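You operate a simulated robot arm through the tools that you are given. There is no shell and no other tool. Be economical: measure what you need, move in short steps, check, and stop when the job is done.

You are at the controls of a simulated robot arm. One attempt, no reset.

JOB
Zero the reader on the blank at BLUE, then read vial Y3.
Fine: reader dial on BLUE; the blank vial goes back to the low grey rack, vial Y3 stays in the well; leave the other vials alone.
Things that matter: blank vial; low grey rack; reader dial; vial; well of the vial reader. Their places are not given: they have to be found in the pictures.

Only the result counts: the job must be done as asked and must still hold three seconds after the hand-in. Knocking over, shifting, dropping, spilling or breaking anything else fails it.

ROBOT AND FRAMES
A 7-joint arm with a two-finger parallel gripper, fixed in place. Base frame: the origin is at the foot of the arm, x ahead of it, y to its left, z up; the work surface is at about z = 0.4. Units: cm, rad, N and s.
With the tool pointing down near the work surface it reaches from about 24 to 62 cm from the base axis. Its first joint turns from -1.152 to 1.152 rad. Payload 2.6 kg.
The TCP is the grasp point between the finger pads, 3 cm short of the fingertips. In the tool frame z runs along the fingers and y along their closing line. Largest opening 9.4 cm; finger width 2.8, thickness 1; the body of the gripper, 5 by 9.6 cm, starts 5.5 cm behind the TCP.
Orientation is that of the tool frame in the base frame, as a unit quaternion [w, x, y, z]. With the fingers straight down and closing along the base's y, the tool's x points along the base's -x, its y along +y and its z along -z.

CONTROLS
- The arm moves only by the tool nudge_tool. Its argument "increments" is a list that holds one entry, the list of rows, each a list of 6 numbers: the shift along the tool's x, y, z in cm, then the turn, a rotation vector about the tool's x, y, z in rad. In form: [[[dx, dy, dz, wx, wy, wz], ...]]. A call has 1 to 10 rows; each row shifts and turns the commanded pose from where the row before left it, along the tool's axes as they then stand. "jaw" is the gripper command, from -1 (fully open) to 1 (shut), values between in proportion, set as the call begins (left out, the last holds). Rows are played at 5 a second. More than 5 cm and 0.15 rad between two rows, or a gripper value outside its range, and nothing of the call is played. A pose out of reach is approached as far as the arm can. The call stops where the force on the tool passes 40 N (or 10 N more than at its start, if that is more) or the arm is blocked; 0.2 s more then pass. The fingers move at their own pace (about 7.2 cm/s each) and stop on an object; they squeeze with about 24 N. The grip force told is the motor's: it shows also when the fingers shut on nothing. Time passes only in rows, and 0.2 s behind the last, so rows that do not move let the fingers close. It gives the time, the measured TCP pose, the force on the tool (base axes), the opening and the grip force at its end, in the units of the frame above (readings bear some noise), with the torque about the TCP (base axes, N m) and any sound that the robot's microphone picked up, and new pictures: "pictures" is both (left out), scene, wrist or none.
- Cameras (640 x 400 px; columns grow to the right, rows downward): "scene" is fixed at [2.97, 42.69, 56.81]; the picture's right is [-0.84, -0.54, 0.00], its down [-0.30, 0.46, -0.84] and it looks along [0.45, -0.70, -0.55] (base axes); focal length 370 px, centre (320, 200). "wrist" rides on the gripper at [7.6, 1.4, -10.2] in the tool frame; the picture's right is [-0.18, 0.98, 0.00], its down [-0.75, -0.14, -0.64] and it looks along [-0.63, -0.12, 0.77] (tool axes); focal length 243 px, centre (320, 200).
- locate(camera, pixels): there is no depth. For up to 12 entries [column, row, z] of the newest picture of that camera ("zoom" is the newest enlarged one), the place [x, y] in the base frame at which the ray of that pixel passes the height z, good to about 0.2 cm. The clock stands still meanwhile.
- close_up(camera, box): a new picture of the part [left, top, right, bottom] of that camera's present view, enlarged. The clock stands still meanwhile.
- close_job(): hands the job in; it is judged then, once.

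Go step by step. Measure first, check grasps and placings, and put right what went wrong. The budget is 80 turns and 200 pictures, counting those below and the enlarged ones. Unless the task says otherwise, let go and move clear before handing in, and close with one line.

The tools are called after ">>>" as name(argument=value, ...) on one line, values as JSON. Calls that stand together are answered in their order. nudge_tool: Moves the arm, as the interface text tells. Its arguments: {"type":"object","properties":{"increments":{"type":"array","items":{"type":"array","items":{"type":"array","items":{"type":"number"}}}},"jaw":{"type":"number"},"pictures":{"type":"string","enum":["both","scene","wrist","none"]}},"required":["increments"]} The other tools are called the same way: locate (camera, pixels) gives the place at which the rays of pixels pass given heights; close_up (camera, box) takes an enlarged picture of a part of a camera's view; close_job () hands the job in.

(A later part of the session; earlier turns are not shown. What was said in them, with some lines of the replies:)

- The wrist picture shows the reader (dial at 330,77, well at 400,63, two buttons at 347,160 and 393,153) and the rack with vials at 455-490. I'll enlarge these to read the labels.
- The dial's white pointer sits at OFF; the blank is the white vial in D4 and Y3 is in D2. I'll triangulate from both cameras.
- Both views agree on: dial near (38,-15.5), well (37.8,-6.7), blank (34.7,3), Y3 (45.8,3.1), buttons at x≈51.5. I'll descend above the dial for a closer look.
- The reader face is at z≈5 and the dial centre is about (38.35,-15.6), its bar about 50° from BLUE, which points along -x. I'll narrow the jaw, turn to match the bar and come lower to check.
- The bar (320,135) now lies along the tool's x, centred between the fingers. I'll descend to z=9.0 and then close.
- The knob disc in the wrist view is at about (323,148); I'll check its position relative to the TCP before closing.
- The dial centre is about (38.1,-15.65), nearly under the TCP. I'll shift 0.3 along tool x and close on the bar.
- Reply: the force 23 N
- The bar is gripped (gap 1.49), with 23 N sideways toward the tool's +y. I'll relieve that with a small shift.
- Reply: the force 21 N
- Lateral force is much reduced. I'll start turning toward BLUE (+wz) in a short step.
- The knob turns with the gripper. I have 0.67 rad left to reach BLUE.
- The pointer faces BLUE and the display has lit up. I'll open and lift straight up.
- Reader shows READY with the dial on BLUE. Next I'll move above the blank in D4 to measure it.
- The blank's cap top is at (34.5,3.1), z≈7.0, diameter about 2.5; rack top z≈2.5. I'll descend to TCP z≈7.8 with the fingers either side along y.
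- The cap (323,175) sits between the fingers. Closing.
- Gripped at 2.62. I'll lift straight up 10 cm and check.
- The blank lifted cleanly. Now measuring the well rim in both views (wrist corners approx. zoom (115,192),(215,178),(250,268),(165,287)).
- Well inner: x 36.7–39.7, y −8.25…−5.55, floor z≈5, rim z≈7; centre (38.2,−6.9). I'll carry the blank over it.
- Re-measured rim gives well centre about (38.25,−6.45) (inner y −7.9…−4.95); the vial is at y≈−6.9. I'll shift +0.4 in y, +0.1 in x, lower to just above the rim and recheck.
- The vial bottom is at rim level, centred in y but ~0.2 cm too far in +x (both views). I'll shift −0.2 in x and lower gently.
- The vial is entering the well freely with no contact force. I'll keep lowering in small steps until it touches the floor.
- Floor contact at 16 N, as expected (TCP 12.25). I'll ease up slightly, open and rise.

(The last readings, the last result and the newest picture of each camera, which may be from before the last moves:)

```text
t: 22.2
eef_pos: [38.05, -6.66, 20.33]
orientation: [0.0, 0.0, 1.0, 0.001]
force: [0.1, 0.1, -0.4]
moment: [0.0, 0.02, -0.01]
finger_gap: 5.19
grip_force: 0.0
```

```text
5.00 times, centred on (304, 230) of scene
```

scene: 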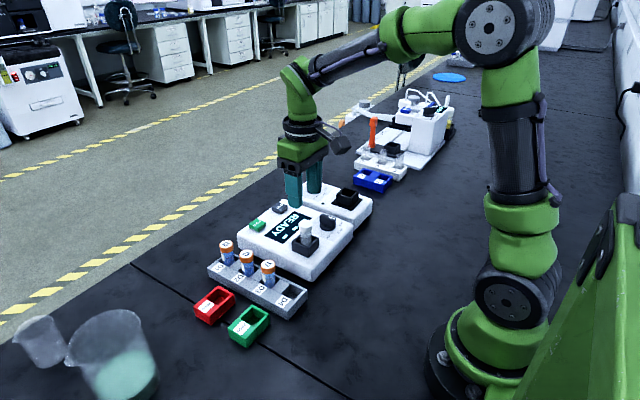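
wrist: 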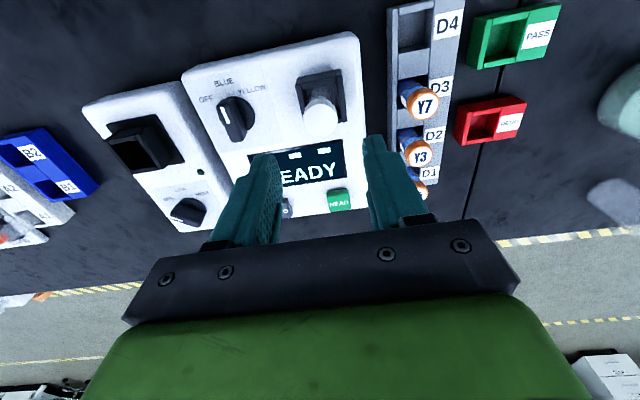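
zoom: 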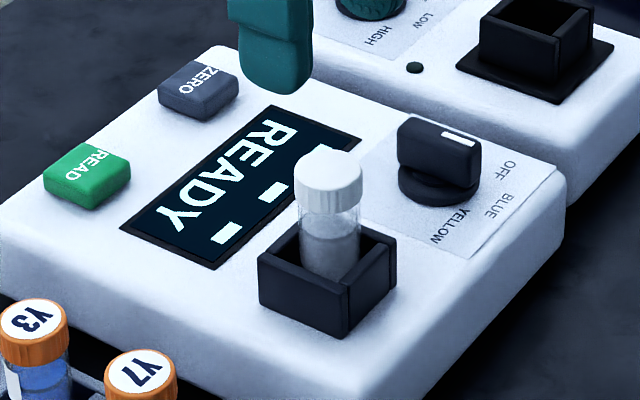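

The blank stands in the well and the display still says READY. Now I'll go above ZERO with the jaw shut.

>>> nudge_tool(increments=[[[-3.2, -2.1, 0, 0, 0, 0], [-3.2, -2.1, 0, 0, 0, 0], [-3.2, -2.1, 0, 0, 0, 0], [-3.2, -2.0, 0, 0, 0, 0], [0, 0, 4, 0, 0, 0], [0, 0, 0, 0, 0, 0]]], jaw=1)

>>> close_up(camera="wrist", box=[240, 60, 400, 160])

>>> close_up(camera="scene", box=[220, 180, 348, 260])

```text
t: 23.6
eef_pos: [50.87, -14.99, 16.17]
orientation: [0.001, 0.001, 1.0, -0.001]
force: [0.1, 0.3, 0.7]
moment: [0.01, -0.01, -0.02]
finger_gap: 0.0
grip_force: 24.3
```

scene: 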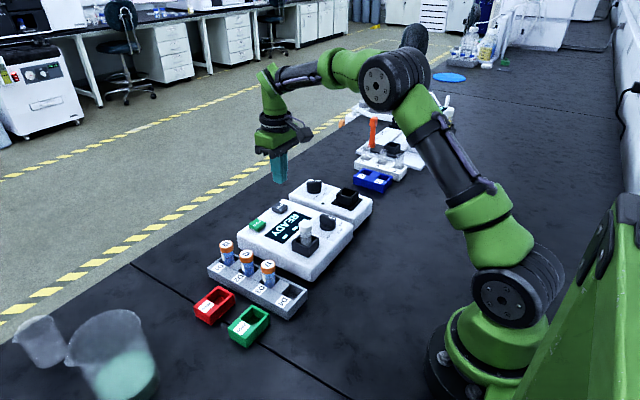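
wrist: 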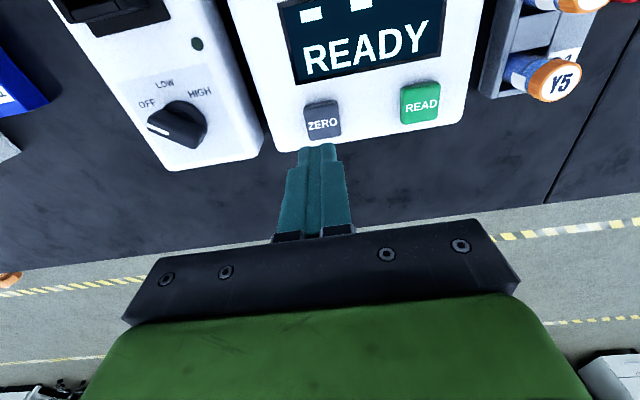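

```text
4.00 times, centred on (320, 110) of wrist
```

zoom: 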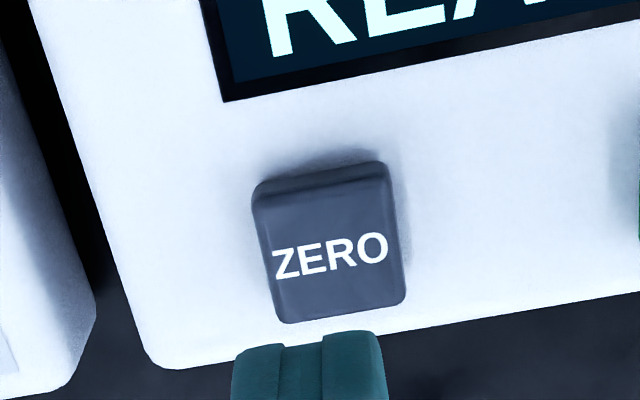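

```text
5.00 times, centred on (284, 220) of scene
```

zoom: 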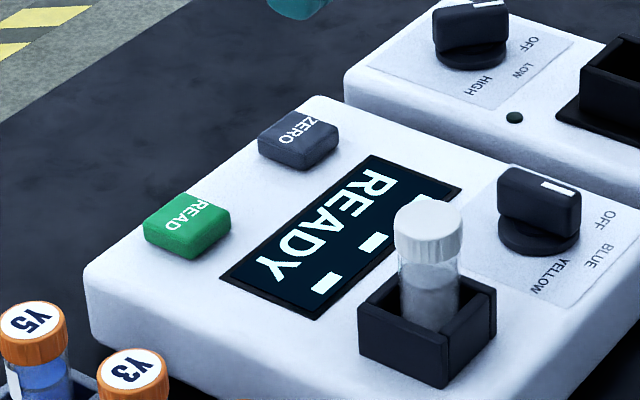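

>>> locate(camera="wrist", pixels=[[323, 122, 5.5], [323, 122, 6.5], [303, 122, 6], [341, 122, 6], [322, 104, 6], [326, 139, 6], [421, 102, 5.5], [421, 102, 6.5]])

>>> locate(camera="zoom", pixels=[[299, 135, 5.5], [299, 135, 6.5], [188, 221, 5.5], [188, 221, 6.5]])

```text
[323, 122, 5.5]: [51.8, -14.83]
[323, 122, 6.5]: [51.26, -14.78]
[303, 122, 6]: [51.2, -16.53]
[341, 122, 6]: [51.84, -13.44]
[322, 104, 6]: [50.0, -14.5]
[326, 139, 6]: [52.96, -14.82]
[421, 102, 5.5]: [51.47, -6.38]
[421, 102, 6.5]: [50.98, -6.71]
```

```text
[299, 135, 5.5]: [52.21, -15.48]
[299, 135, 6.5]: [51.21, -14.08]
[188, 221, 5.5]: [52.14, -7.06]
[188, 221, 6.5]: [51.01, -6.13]
```

ZERO is at (51.5,−14.85), top z≈6.0; READ at (51.3,−6.6). I'll descend to just above ZERO, then press.

>>> nudge_tool(increments=[[[-0.6, 0.1, 0, 0, 0, 0], [0, 0, 3.5, 0, 0, 0], [0, 0, 3, 0, 0, 0], [0, 0, 0, 0, 0, 0]]], pictures="none")

>>> close_up(camera="scene", box=[252, 180, 316, 220])

>>> close_up(camera="wrist", box=[260, 90, 388, 170])

```text
t: 24.6
eef_pos: [51.31, -14.77, 9.91]
orientation: [0.0, 0.001, 1.0, 0.0]
force: [0.2, 0.2, 0.5]
moment: [0.0, -0.01, 0.04]
finger_gap: 0.0
grip_force: 24.2
```

```text
10.00 times, centred on (284, 200) of scene
```

zoom: 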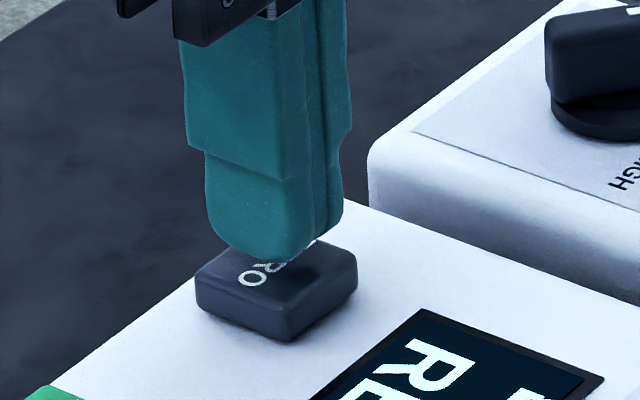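

```text
5.00 times, centred on (324, 130) of wrist
```

zoom: 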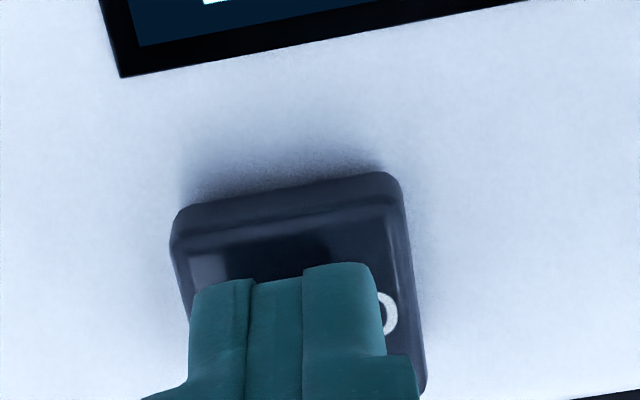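

Aligned over the button. Pressing in small steps.

>>> nudge_tool(increments=[[[0, 0.15, 0.5, 0, 0, 0], [0, 0, 0.3, 0, 0, 0], [0, 0, 0.15, 0, 0, 0], [0, 0, 0.15, 0, 0, 0], [0, 0, 0, 0, 0, 0]]], pictures="none")

>>> close_up(camera="scene", box=[244, 180, 340, 240])

```text
t: 25.8
eef_pos: [51.39, -14.54, 8.72]
orientation: [0.0, 0.0, 1.0, 0.0]
force: [-1.6, 0.9, 5.5]
moment: [0.03, 0.06, 0.0]
finger_gap: 0.01
grip_force: 24.0
heard: click
```

```text
6.67 times, centred on (292, 210) of scene
```

zoom: 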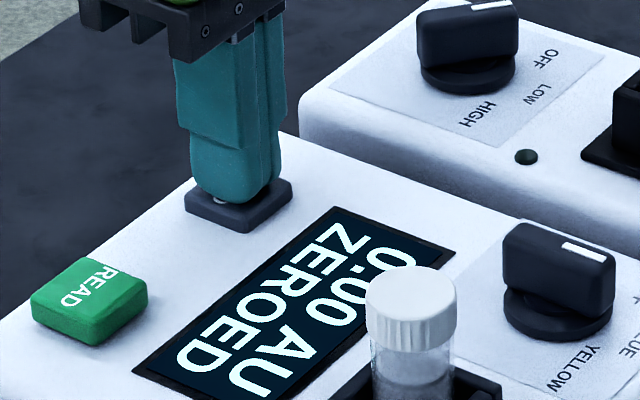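

Click heard; display shows ZEROED 0.00 AU. I'll rise and return above the blank with the jaw open.

>>> nudge_tool(increments=[[[0, 0, -3, 0, 0, 0], [0, 0, -4, 0, 0, 0], [0, 0, -4, 0, 0, 0], [3.3, 2.0, 0, 0, 0, 0], [3.3, 2.0, 0, 0, 0, 0], [3.3, 2.0, 0, 0, 0, 0], [3.4, 2.0, 0, 0, 0, 0], [0, 0, 0, 0, 0, 0]]], jaw=-0.1, pictures="wrist")

>>> close_up(camera="wrist", box=[260, 60, 388, 140])

```text
t: 27.6
eef_pos: [37.87, -6.66, 19.79]
orientation: [0.001, 0.0, 1.0, 0.0]
force: [-0.5, -0.2, 0.0]
moment: [-0.03, -0.01, -0.04]
finger_gap: 5.15
grip_force: 0.1
```

wrist: 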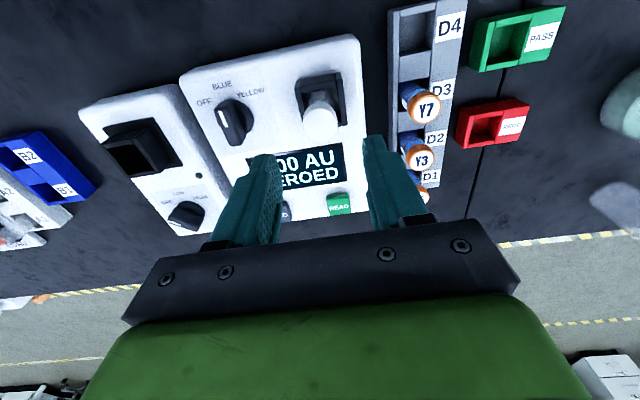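

```text
5.00 times, centred on (324, 100) of wrist
```

zoom: 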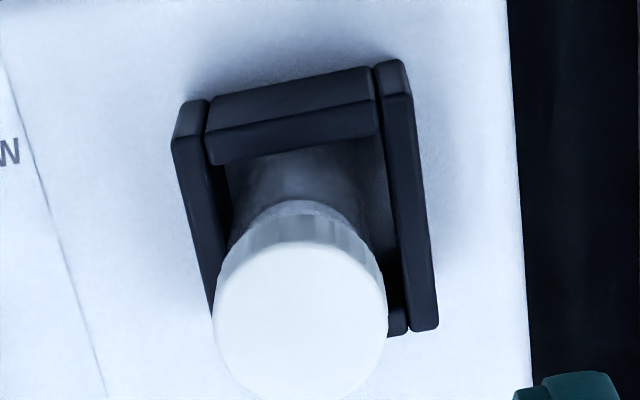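

The cap centre (320,124) is where it should be for a TCP right above it. Descending to the same grip height and closing.

>>> nudge_tool(increments=[[[-0.1, 0.05, 2.5, 0, 0, 0], [0, 0, 2.5, 0, 0, 0], [0, 0, 2.5, 0, 0, 0], [0, 0, 0, 0, 0, 0]]], pictures="wrist")

>>> nudge_tool(increments=[[[0, 0, 0, 0, 0, 0], [0, 0, 0, 0, 0, 0], [0, 0, 0, 0, 0, 0]]], jaw=1, pictures="scene")

```text
t: 28.6
eef_pos: [38.03, -6.41, 12.15]
orientation: [0.0, 0.001, 1.0, 0.0]
force: [-0.6, 0.5, 0.0]
moment: [-0.01, -0.04, -0.01]
finger_gap: 5.17
grip_force: 0.1
```

wrist: 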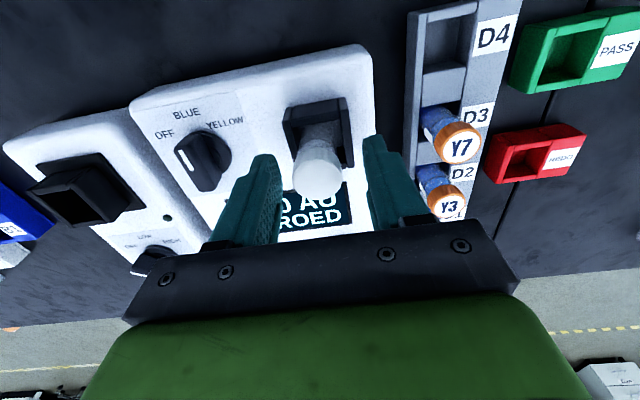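

```text
t: 29.4
eef_pos: [38.01, -6.45, 12.05]
orientation: [0.0, 0.0, 1.0, 0.0]
force: [-0.4, 0.6, -0.6]
moment: [-0.03, 0.02, 0.0]
finger_gap: 2.66
grip_force: 24.6
```

scene: 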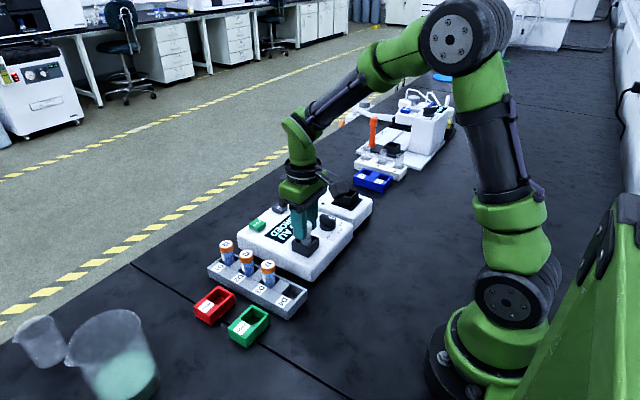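

Gripped at 2.66. Lift and carry back above D4, then check alignment with the slot.

>>> nudge_tool(increments=[[[0, 0, -1, 0, 0, 0], [0, 0, -2, 0, 0, 0], [0, 0, -2.5, 0, 0, 0], [1.15, 3.2, 0, 0, 0, 0], [1.15, 3.2, 0, 0, 0, 0], [1.15, 3.15, 0, 0, 0, 0], [0, 0, 3, 0, 0, 0], [0, 0, 3, 0, 0, 0], [0, 0, 0, 0, 0, 0]]])

>>> close_up(camera="scene", box=[236, 240, 332, 320])

>>> close_up(camera="wrist", box=[260, 70, 388, 150])

```text
t: 31.4
eef_pos: [34.67, 2.98, 11.71]
orientation: [0.0, 0.001, 1.0, 0.0]
force: [0.0, 1.0, 0.6]
moment: [0.0, 0.02, 0.01]
finger_gap: 2.63
grip_force: 23.7
```

scene: 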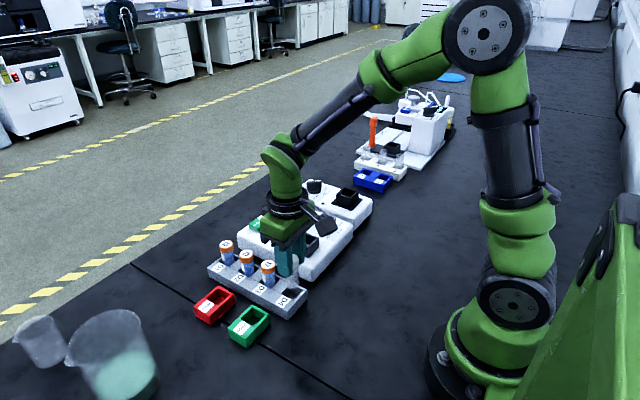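
wrist: 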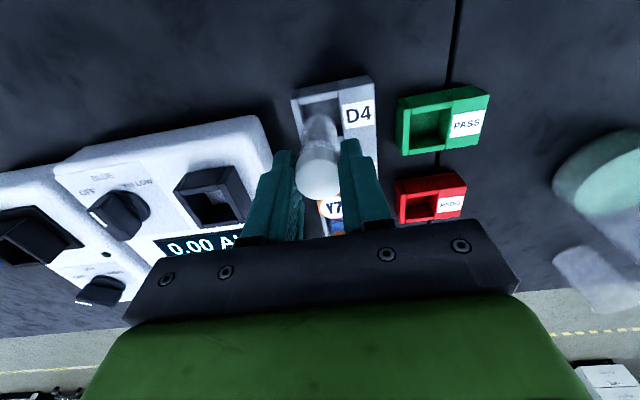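

```text
5.00 times, centred on (284, 280) of scene
```

zoom: 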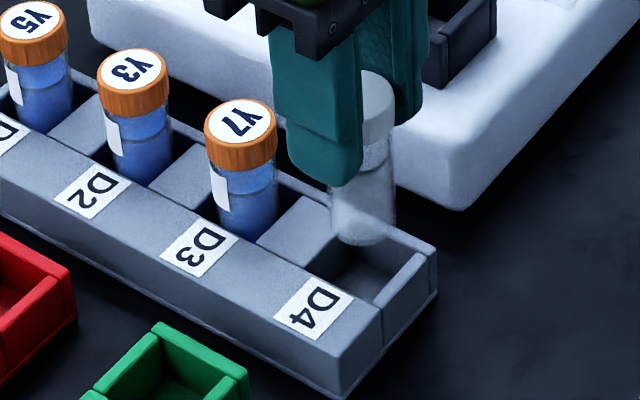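

```text
5.00 times, centred on (324, 110) of wrist
```

zoom: 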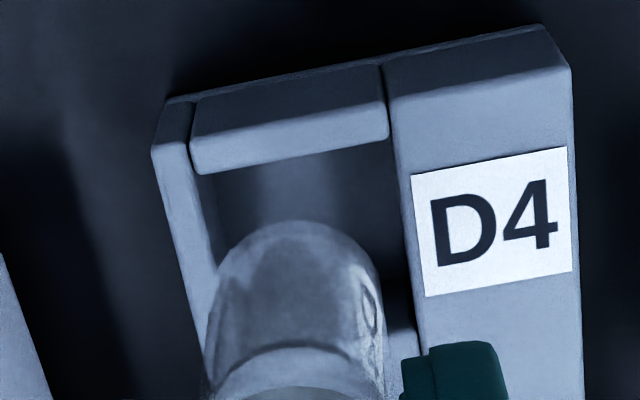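

>>> locate(camera="zoom", pixels=[[194, 172, 2.6], [390, 138, 2.6], [155, 155, 2.6], [570, 70, 2.6], [418, 328, 2.6], [200, 172, 2.6], [295, 280, 4.2], [295, 280, 4.6]])

>>> locate(camera="scene", pixels=[[307, 284, 4.3], [309.5, 289, 2.6], [323.8, 289.5, 2.6], [299, 293, 2.6]])

```text
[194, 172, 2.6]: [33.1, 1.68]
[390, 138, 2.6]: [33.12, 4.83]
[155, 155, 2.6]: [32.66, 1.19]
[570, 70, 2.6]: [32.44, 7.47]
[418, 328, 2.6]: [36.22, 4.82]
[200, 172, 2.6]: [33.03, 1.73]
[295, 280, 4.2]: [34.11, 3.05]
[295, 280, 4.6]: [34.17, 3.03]
```

```text
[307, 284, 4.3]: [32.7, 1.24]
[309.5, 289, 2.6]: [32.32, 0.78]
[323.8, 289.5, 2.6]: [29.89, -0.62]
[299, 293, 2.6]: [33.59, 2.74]
```

Slot inner is x 33.1–36.2, y 1.7–4.8, centre (34.65,3.25). I'll shift +0.15 in y and lower in stages.

>>> nudge_tool(increments=[[[0, 0.15, 0, 0, 0, 0], [0, 0, 0.8, 0, 0, 0], [0, 0, 0.8, 0, 0, 0], [0, 0, 0.6, 0, 0, 0], [0, 0, 0.6, 0, 0, 0], [0, 0, 0, 0, 0, 0]]], pictures="none")

>>> close_up(camera="scene", box=[236, 240, 332, 300])

```text
t: 32.8
eef_pos: [34.66, 3.1, 8.83]
orientation: [0.0, 0.001, 1.0, 0.0]
force: [-0.2, -0.3, 0.1]
moment: [-0.02, -0.04, 0.01]
finger_gap: 2.61
grip_force: 24.6
```

```text
6.67 times, centred on (284, 270) of scene
```

zoom: 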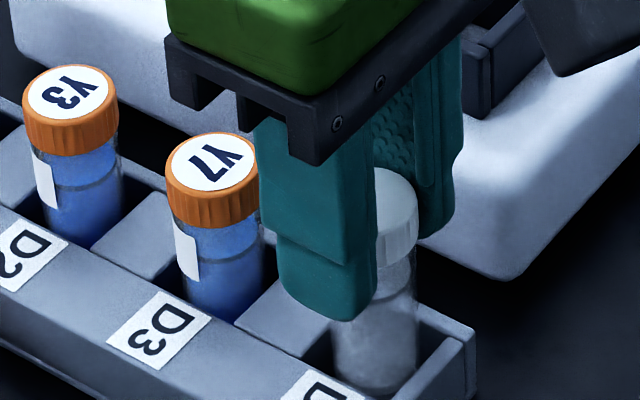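

It's in the slot without contact. Continue down to floor contact (expected TCP ≈7.6).

>>> nudge_tool(increments=[[[0, 0, 0.5, 0, 0, 0], [0, 0, 0.3, 0, 0, 0], [0, 0, 0.2, 0, 0, 0], [0, 0, 0.15, 0, 0, 0], [0, 0, 0, 0, 0, 0]]], pictures="none")

```text
t: 34.0
eef_pos: [34.76, 3.07, 7.67]
orientation: [0.0, 0.001, 1.0, 0.0]
force: [0.7, -0.2, -0.2]
moment: [-0.01, -0.03, -0.01]
finger_gap: 2.6
grip_force: 23.8
```

>>> nudge_tool(increments=[[[0, 0, 0.1, 0, 0, 0], [0, 0, 0.1, 0, 0, 0], [0, 0, 0, 0, 0, 0]]], pictures="none")

```text
t: 34.8
eef_pos: [34.73, 3.03, 7.49]
orientation: [0.0, 0.001, 1.0, -0.001]
force: [-1.0, 0.1, 0.5]
moment: [0.01, 0.02, 0.0]
finger_gap: 2.61
grip_force: 23.9
```

>>> nudge_tool(increments=[[[0, 0, 0.1, 0, 0, 0], [0, 0, 0.1, 0, 0, 0], [0, 0, 0, 0, 0, 0]]], pictures="none")

```text
t: 35.6
eef_pos: [34.74, 3.0, 7.5]
orientation: [0.001, 0.0, 1.0, 0.001]
force: [-6.4, -0.3, 25.5]
moment: [-0.17, 0.46, -0.01]
finger_gap: 2.59
grip_force: 23.9
```

Floor contact (25 N). I'll ease up, open, and rise.

>>> nudge_tool(increments=[[[0, 0, -0.2, 0, 0, 0], [0, 0, 0, 0, 0, 0]]], pictures="none")

>>> nudge_tool(increments=[[[0, 0, 0, 0, 0, 0], [0, 0, 0, 0, 0, 0], [0, 0, -2, 0, 0, 0], [0, 0, -3, 0, 0, 0], [0, 0, -4, 0, 0, 0], [0, 0, 0, 0, 0, 0]]], jaw=-0.1)

>>> close_up(camera="scene", box=[210, 220, 330, 320])

>>> close_up(camera="wrist", box=[260, 60, 420, 160])

```text
t: 36.2
eef_pos: [34.72, 3.08, 7.49]
orientation: [-0.001, -0.001, 1.0, 0.0]
force: [0.8, -0.5, -0.5]
moment: [-0.01, 0.0, 0.0]
finger_gap: 2.59
grip_force: 24.3
```

```text
t: 37.6
eef_pos: [34.78, 3.04, 16.62]
orientation: [0.0, -0.001, 1.0, 0.0]
force: [-1.3, -0.2, 0.9]
moment: [0.03, 0.0, 0.0]
finger_gap: 5.16
grip_force: 0.0
```

scene: 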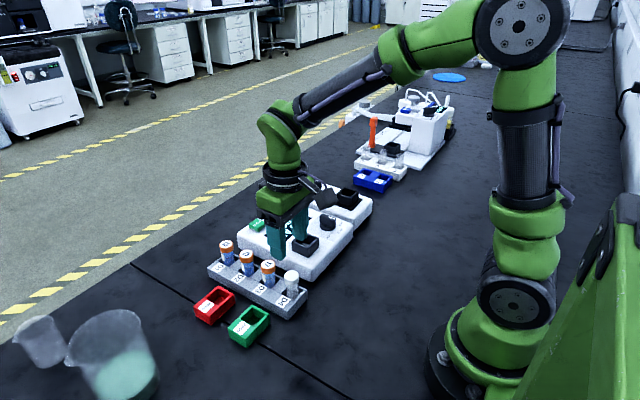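
wrist: 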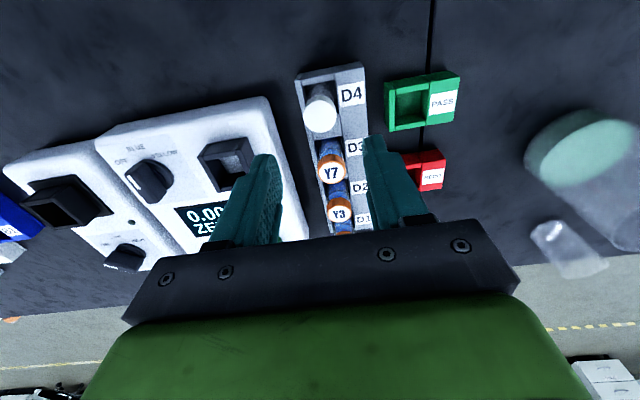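

```text
4.00 times, centred on (270, 270) of scene
```

zoom: 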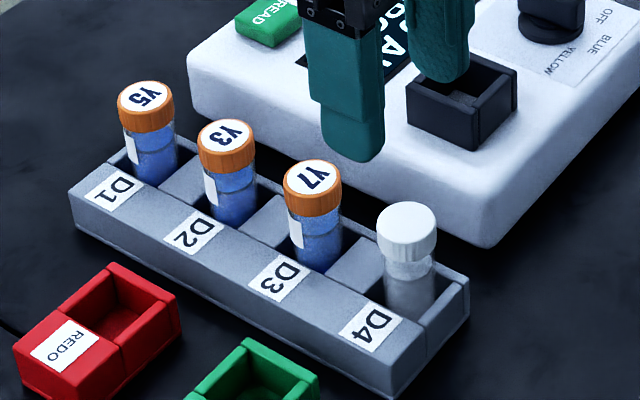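

```text
4.00 times, centred on (340, 110) of wrist
```

zoom: 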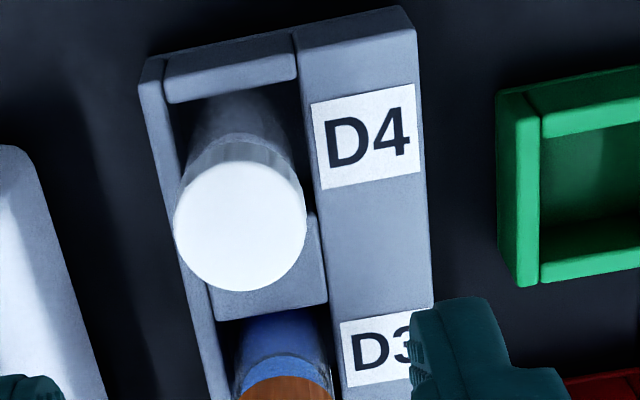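

The blank is upright back in D4. Next, above Y3 (about 45.5, 3.1).

>>> nudge_tool(increments=[[[-3.6, 0, 0, 0, 0, 0], [-3.6, 0, 0, 0, 0, 0], [-3.6, 0, 0, 0, 0, 0], [0, 0, 0.6, 0, 0, 0], [0, 0, 0, 0, 0, 0]]], pictures="wrist")

>>> close_up(camera="wrist", box=[250, 60, 410, 160])

>>> close_up(camera="scene", box=[200, 220, 320, 295])

```text
t: 38.8
eef_pos: [45.47, 3.09, 16.03]
orientation: [0.0, 0.0, 1.0, -0.001]
force: [-0.2, -0.4, 0.7]
moment: [0.0, -0.01, 0.0]
finger_gap: 5.17
grip_force: 0.0
```

wrist: 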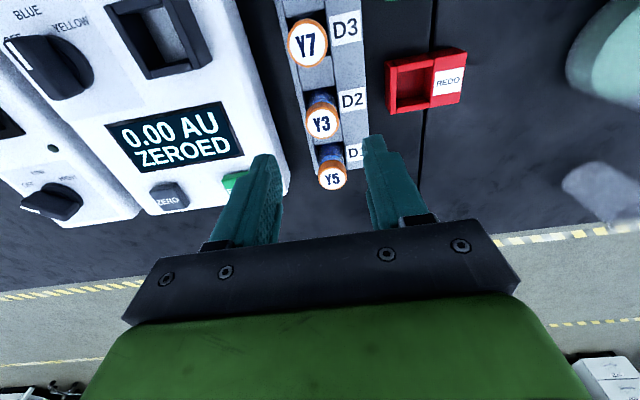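

```text
4.00 times, centred on (330, 110) of wrist
```

zoom: 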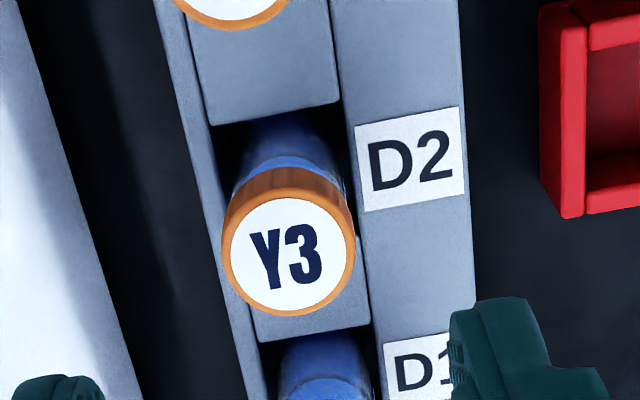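

```text
5.33 times, centred on (260, 258) of scene
```

zoom: 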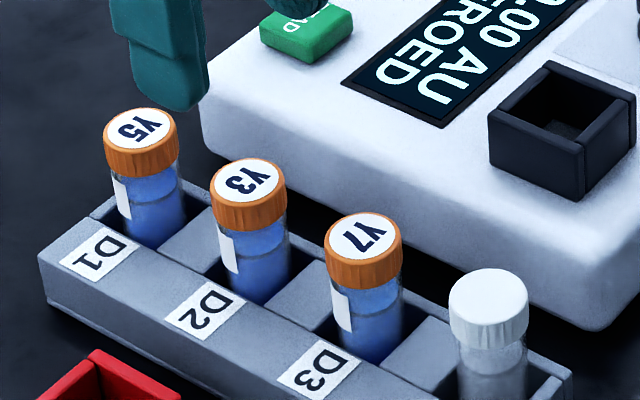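

>>> locate(camera="wrist", pixels=[[322, 123.5, 7], [326.5, 178, 7], [307, 42, 7]])

```text
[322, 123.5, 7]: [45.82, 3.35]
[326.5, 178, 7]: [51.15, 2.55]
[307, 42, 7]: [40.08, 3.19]
```

Y3's cap is at about (45.7,3.2). I'll shift slightly and descend, then close.

>>> nudge_tool(increments=[[[-0.2, 0.1, 3, 0, 0, 0], [0, 0, 3, 0, 0, 0], [0, 0, 2.4, 0, 0, 0], [0, 0, 0, 0, 0, 0]]], pictures="wrist")

>>> nudge_tool(increments=[[[0, 0, 0, 0, 0, 0], [0, 0, 0, 0, 0, 0], [0, 0, 0, 0, 0, 0]]], jaw=1, pictures="wrist")

```text
t: 39.8
eef_pos: [45.77, 3.18, 7.72]
orientation: [0.0, 0.0, 1.0, 0.001]
force: [0.9, -0.3, 0.8]
moment: [0.0, 0.0, 0.0]
finger_gap: 5.18
grip_force: 0.2
```

wrist: 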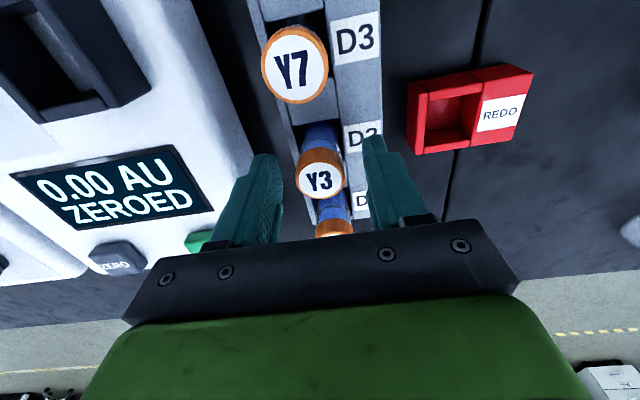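

```text
t: 40.6
eef_pos: [45.68, 3.18, 7.77]
orientation: [0.0, -0.001, 1.0, -0.001]
force: [-0.8, 0.1, 0.0]
moment: [-0.01, -0.03, 0.01]
finger_gap: 2.61
grip_force: 24.2
```

wrist: 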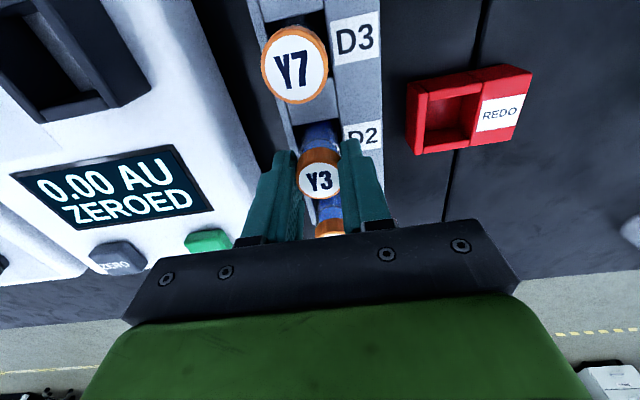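

Y3 gripped at 2.61. Lift 10 cm and carry above the well (TCP 38.1, −6.55).

>>> nudge_tool(increments=[[[0, 0, -1, 0, 0, 0], [0, 0, -3, 0, 0, 0], [0, 0, -3, 0, 0, 0], [0, 0, -3, 0, 0, 0], [2.5, -3.2, 0, 0, 0, 0], [2.5, -3.2, 0, 0, 0, 0], [2.6, -3.33, 0, 0, 0, 0], [0, 0, 2.6, 0, 0, 0], [0, 0, 0, 0, 0, 0], [0, 0, 0, 0, 0, 0]]])

>>> close_up(camera="scene", box=[276, 210, 340, 250])

>>> close_up(camera="wrist", box=[270, 90, 382, 160])

```text
t: 42.8
eef_pos: [38.05, -6.67, 14.87]
orientation: [0.001, 0.001, 1.0, 0.0]
force: [-2.1, -0.4, 8.0]
moment: [-0.12, 0.16, -0.04]
finger_gap: 2.64
grip_force: 24.2
```

scene: 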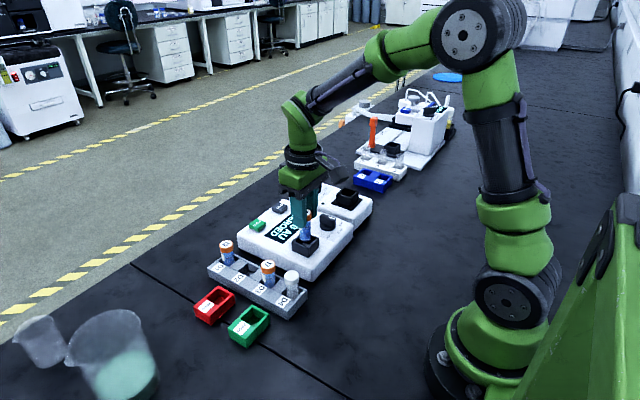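
wrist: 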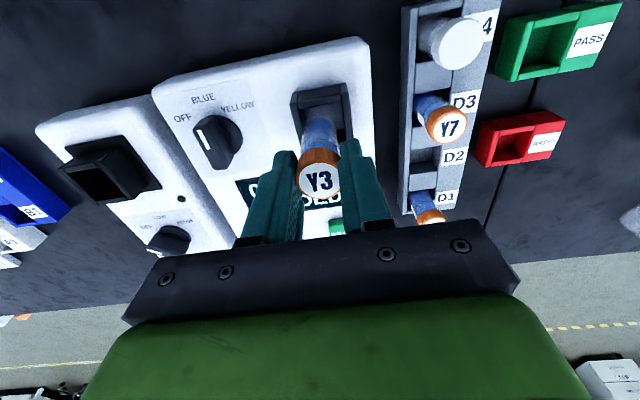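

```text
10.00 times, centred on (308, 230) of scene
```

zoom: 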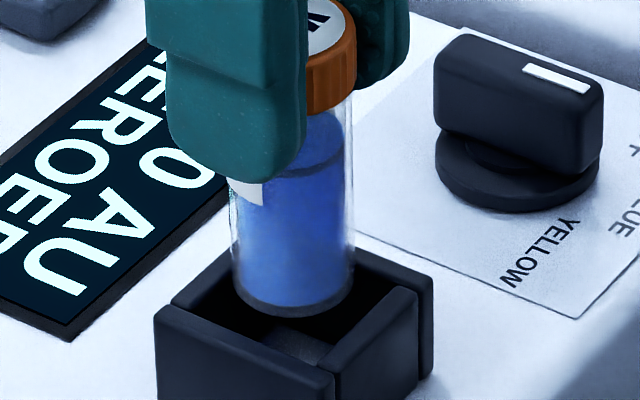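

```text
5.71 times, centred on (326, 125) of wrist
```

zoom: 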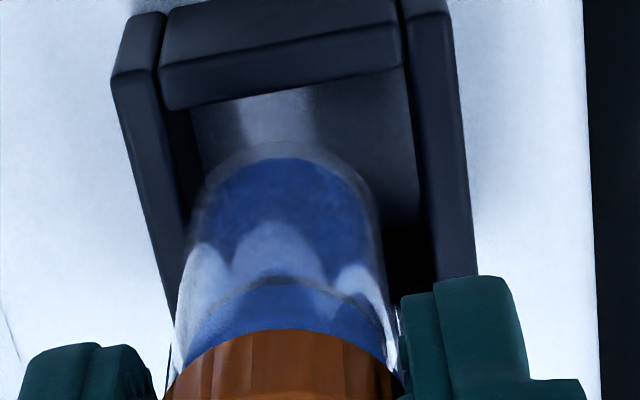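

An 8 N upward force and the wrist view suggest the vial is ~0.2 toward −y, touching the rim. I'll lift 0.5, shift +0.2 in y, and recheck.

>>> nudge_tool(increments=[[[0, 0, -0.5, 0, 0, 0], [0, 0.2, 0, 0, 0, 0], [0, 0, 0, 0, 0, 0]]], pictures="none")

>>> close_up(camera="wrist", box=[270, 90, 382, 160])

>>> close_up(camera="scene", box=[276, 210, 340, 250])

```text
t: 43.6
eef_pos: [38.21, -6.45, 15.28]
orientation: [-0.001, 0.0, 1.0, 0.001]
force: [0.3, -0.2, -0.8]
moment: [0.02, 0.0, -0.01]
finger_gap: 2.6
grip_force: 24.3
```

```text
5.71 times, centred on (326, 125) of wrist
```

zoom: 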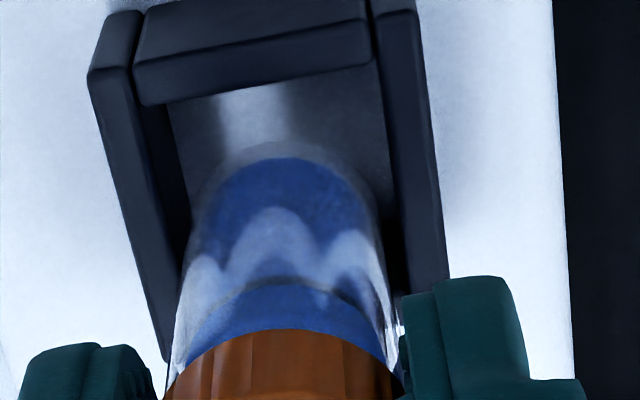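

```text
10.00 times, centred on (308, 230) of scene
```

zoom: 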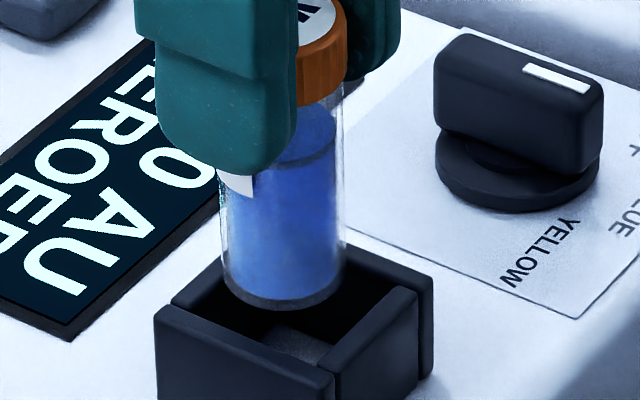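

Centred in y now; a small −x shift (0.15) as with the blank, then lower gently.

>>> nudge_tool(increments=[[[0.15, -0.05, 0, 0, 0, 0], [0, 0, 0.4, 0, 0, 0], [0, 0, 0.3, 0, 0, 0], [0, 0, 0.3, 0, 0, 0], [0, 0, 0.3, 0, 0, 0], [0, 0, 0.3, 0, 0, 0], [0, 0, 0, 0, 0, 0]]], pictures="none")

>>> close_up(camera="scene", box=[276, 210, 340, 250])

```text
t: 45.2
eef_pos: [37.88, -6.38, 13.82]
orientation: [0.001, 0.001, 1.0, 0.0]
force: [0.2, 1.5, -0.4]
moment: [0.02, -0.01, 0.0]
finger_gap: 2.64
grip_force: 23.5
```

```text
10.00 times, centred on (308, 230) of scene
```

zoom: 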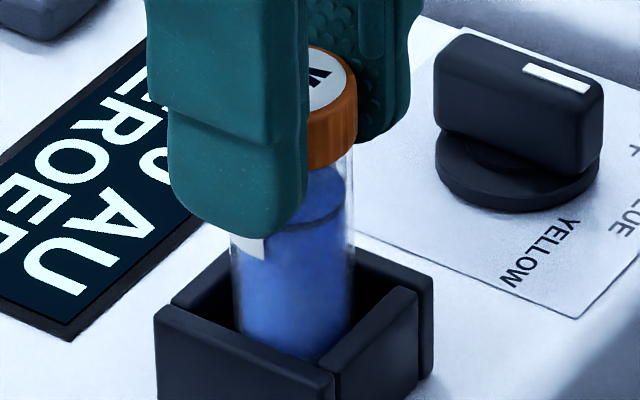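

It's going in freely. Continue down toward floor contact (TCP ≈12.3).

>>> nudge_tool(increments=[[[0, 0, 0.4, 0, 0, 0], [0, 0, 0.4, 0, 0, 0], [0, 0, 0.3, 0, 0, 0], [0, 0, 0.2, 0, 0, 0], [0, 0, 0.15, 0, 0, 0], [0, 0, 0, 0, 0, 0]]], pictures="none")

```text
t: 46.6
eef_pos: [37.92, -6.45, 12.15]
orientation: [0.0, 0.001, 1.0, 0.0]
force: [-0.3, -0.3, -1.4]
moment: [0.0, -0.03, 0.0]
finger_gap: 2.63
grip_force: 24.2
```

>>> nudge_tool(increments=[[[0, 0, 0.1, 0, 0, 0], [0, 0, 0.1, 0, 0, 0], [0, 0, 0, 0, 0, 0]]], pictures="none")

```text
t: 47.4
eef_pos: [38.08, -6.45, 12.05]
orientation: [0.002, 0.001, 1.0, 0.0]
force: [-2.7, 0.5, 16.1]
moment: [0.0, 0.11, 0.01]
finger_gap: 2.64
grip_force: 23.9
```

Floor contact at 16 N. Ease up, open, rise.

>>> nudge_tool(increments=[[[0, 0, -0.12, 0, 0, 0], [0, 0, 0, 0, 0, 0]]], pictures="none")

>>> nudge_tool(increments=[[[0, 0, 0, 0, 0, 0], [0, 0, 0, 0, 0, 0], [0, 0, -2, 0, 0, 0], [0, 0, -3, 0, 0, 0], [0, 0, -3, 0, 0, 0], [0, 0, 0, 0, 0, 0]]], jaw=-0.1, pictures="none")

>>> close_up(camera="scene", box=[240, 190, 368, 270])

```text
t: 48.0
eef_pos: [37.94, -6.33, 12.27]
orientation: [0.0, 0.0, 1.0, 0.0]
force: [1.8, -0.1, 5.5]
moment: [-0.04, -0.2, -0.05]
finger_gap: 2.6
grip_force: 24.5
```

```text
t: 49.4
eef_pos: [38.01, -6.34, 20.32]
orientation: [-0.001, 0.0, 1.0, 0.0]
force: [0.4, -0.1, -0.3]
moment: [-0.01, 0.06, 0.02]
finger_gap: 5.2
grip_force: 0.1
```

```text
5.00 times, centred on (304, 230) of scene
```

zoom: 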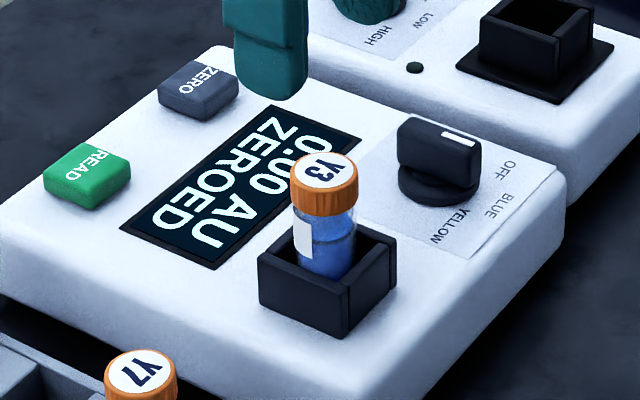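

Y3 stands in the well. Now above READ with the jaw shut.

>>> nudge_tool(increments=[[[-3.4, 0, 0, 0, 0, 0], [-3.4, -0.1, 0, 0, 0, 0], [-3.3, -0.1, 0, 0, 0, 0], [-3.3, 0, 0, 0, 0, 0], [0, 0, 4, 0, 0, 0], [0, 0, 3, 0, 0, 0], [0, 0, 2.5, 0, 0, 0], [0, 0, 0, 0, 0, 0]]], jaw=1, pictures="none")

>>> close_up(camera="scene", box=[228, 196, 292, 236])

>>> close_up(camera="wrist", box=[260, 90, 388, 170])

```text
t: 51.2
eef_pos: [51.36, -6.59, 10.72]
orientation: [0.0, 0.001, 1.0, 0.0]
force: [0.9, -0.2, 0.4]
moment: [0.01, 0.03, 0.02]
finger_gap: 0.0
grip_force: 24.1
```

```text
10.00 times, centred on (260, 216) of scene
```

zoom: 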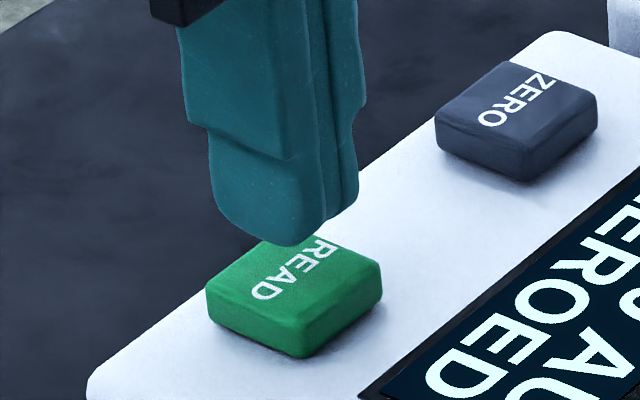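

```text
5.00 times, centred on (324, 130) of wrist
```

zoom: 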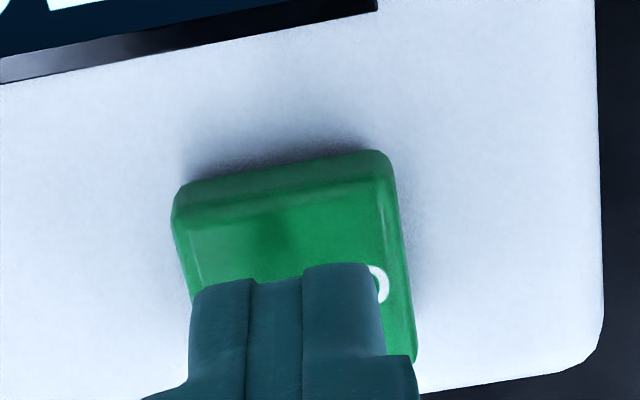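

Aligned over READ. Pressing in small steps.

>>> nudge_tool(increments=[[[0, 0.1, 0.8, 0, 0, 0], [0, 0, 0.5, 0, 0, 0], [0, 0, 0.3, 0, 0, 0], [0, 0, 0.2, 0, 0, 0], [0, 0, 0.15, 0, 0, 0], [0, 0, 0, 0, 0, 0]]], pictures="none")

>>> close_up(camera="scene", box=[228, 190, 340, 260])

```text
t: 52.6
eef_pos: [51.39, -6.51, 8.77]
orientation: [0.0, 0.001, 1.0, 0.0]
force: [1.1, 0.1, 3.3]
moment: [-0.03, -0.06, -0.03]
finger_gap: 0.03
grip_force: 23.4
heard: click
```

```text
5.71 times, centred on (284, 225) of scene
```

zoom: 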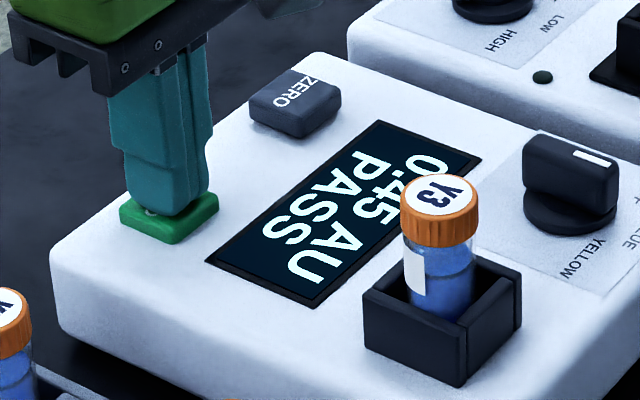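

The click was heard and the display reads 0.45 AU PASS with Y3 in the well. I'll rise clear and check everything.

>>> nudge_tool(increments=[[[0, 0, -3, 0, 0, 0], [0, 0, -4, 0, 0, 0], [0, 0, -4, 0, 0, 0], [0, 0, -3, 0, 0, 0], [0, 0, 0, 0, 0, 0]]], pictures="none")

>>> close_up(camera="scene", box=[190, 180, 382, 320])

```text
t: 53.8
eef_pos: [51.2, -6.57, 22.82]
orientation: [0.0, 0.0, 1.0, -0.001]
force: [-0.7, 0.2, 0.0]
moment: [0.01, 0.05, -0.03]
finger_gap: 0.0
grip_force: 24.3
```

```text
2.86 times, centred on (286, 250) of scene
```

zoom: 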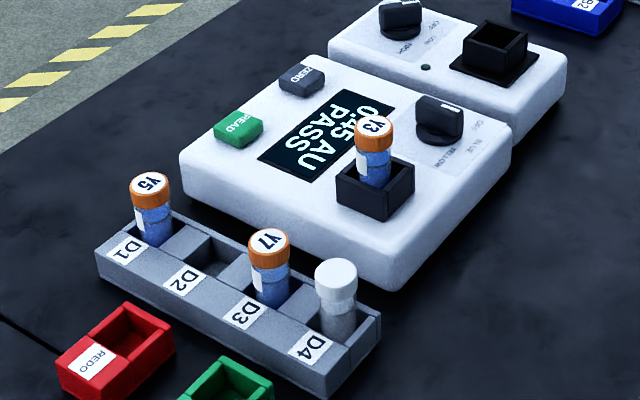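

The picture shows the dial on BLUE, the blank in D4, Y3 in the well and the other vials unmoved. The arm is clear, so I'm handing in.

>>> close_job()

```text
The job is handed in.
```

The reader was zeroed on the blank at BLUE (0.00 AU, ZEROED), and vial Y3 then read 0.45 AU, PASS; Y3 is still in the well, the blank is back in the grey rack at D4, and the other vials were not touched.
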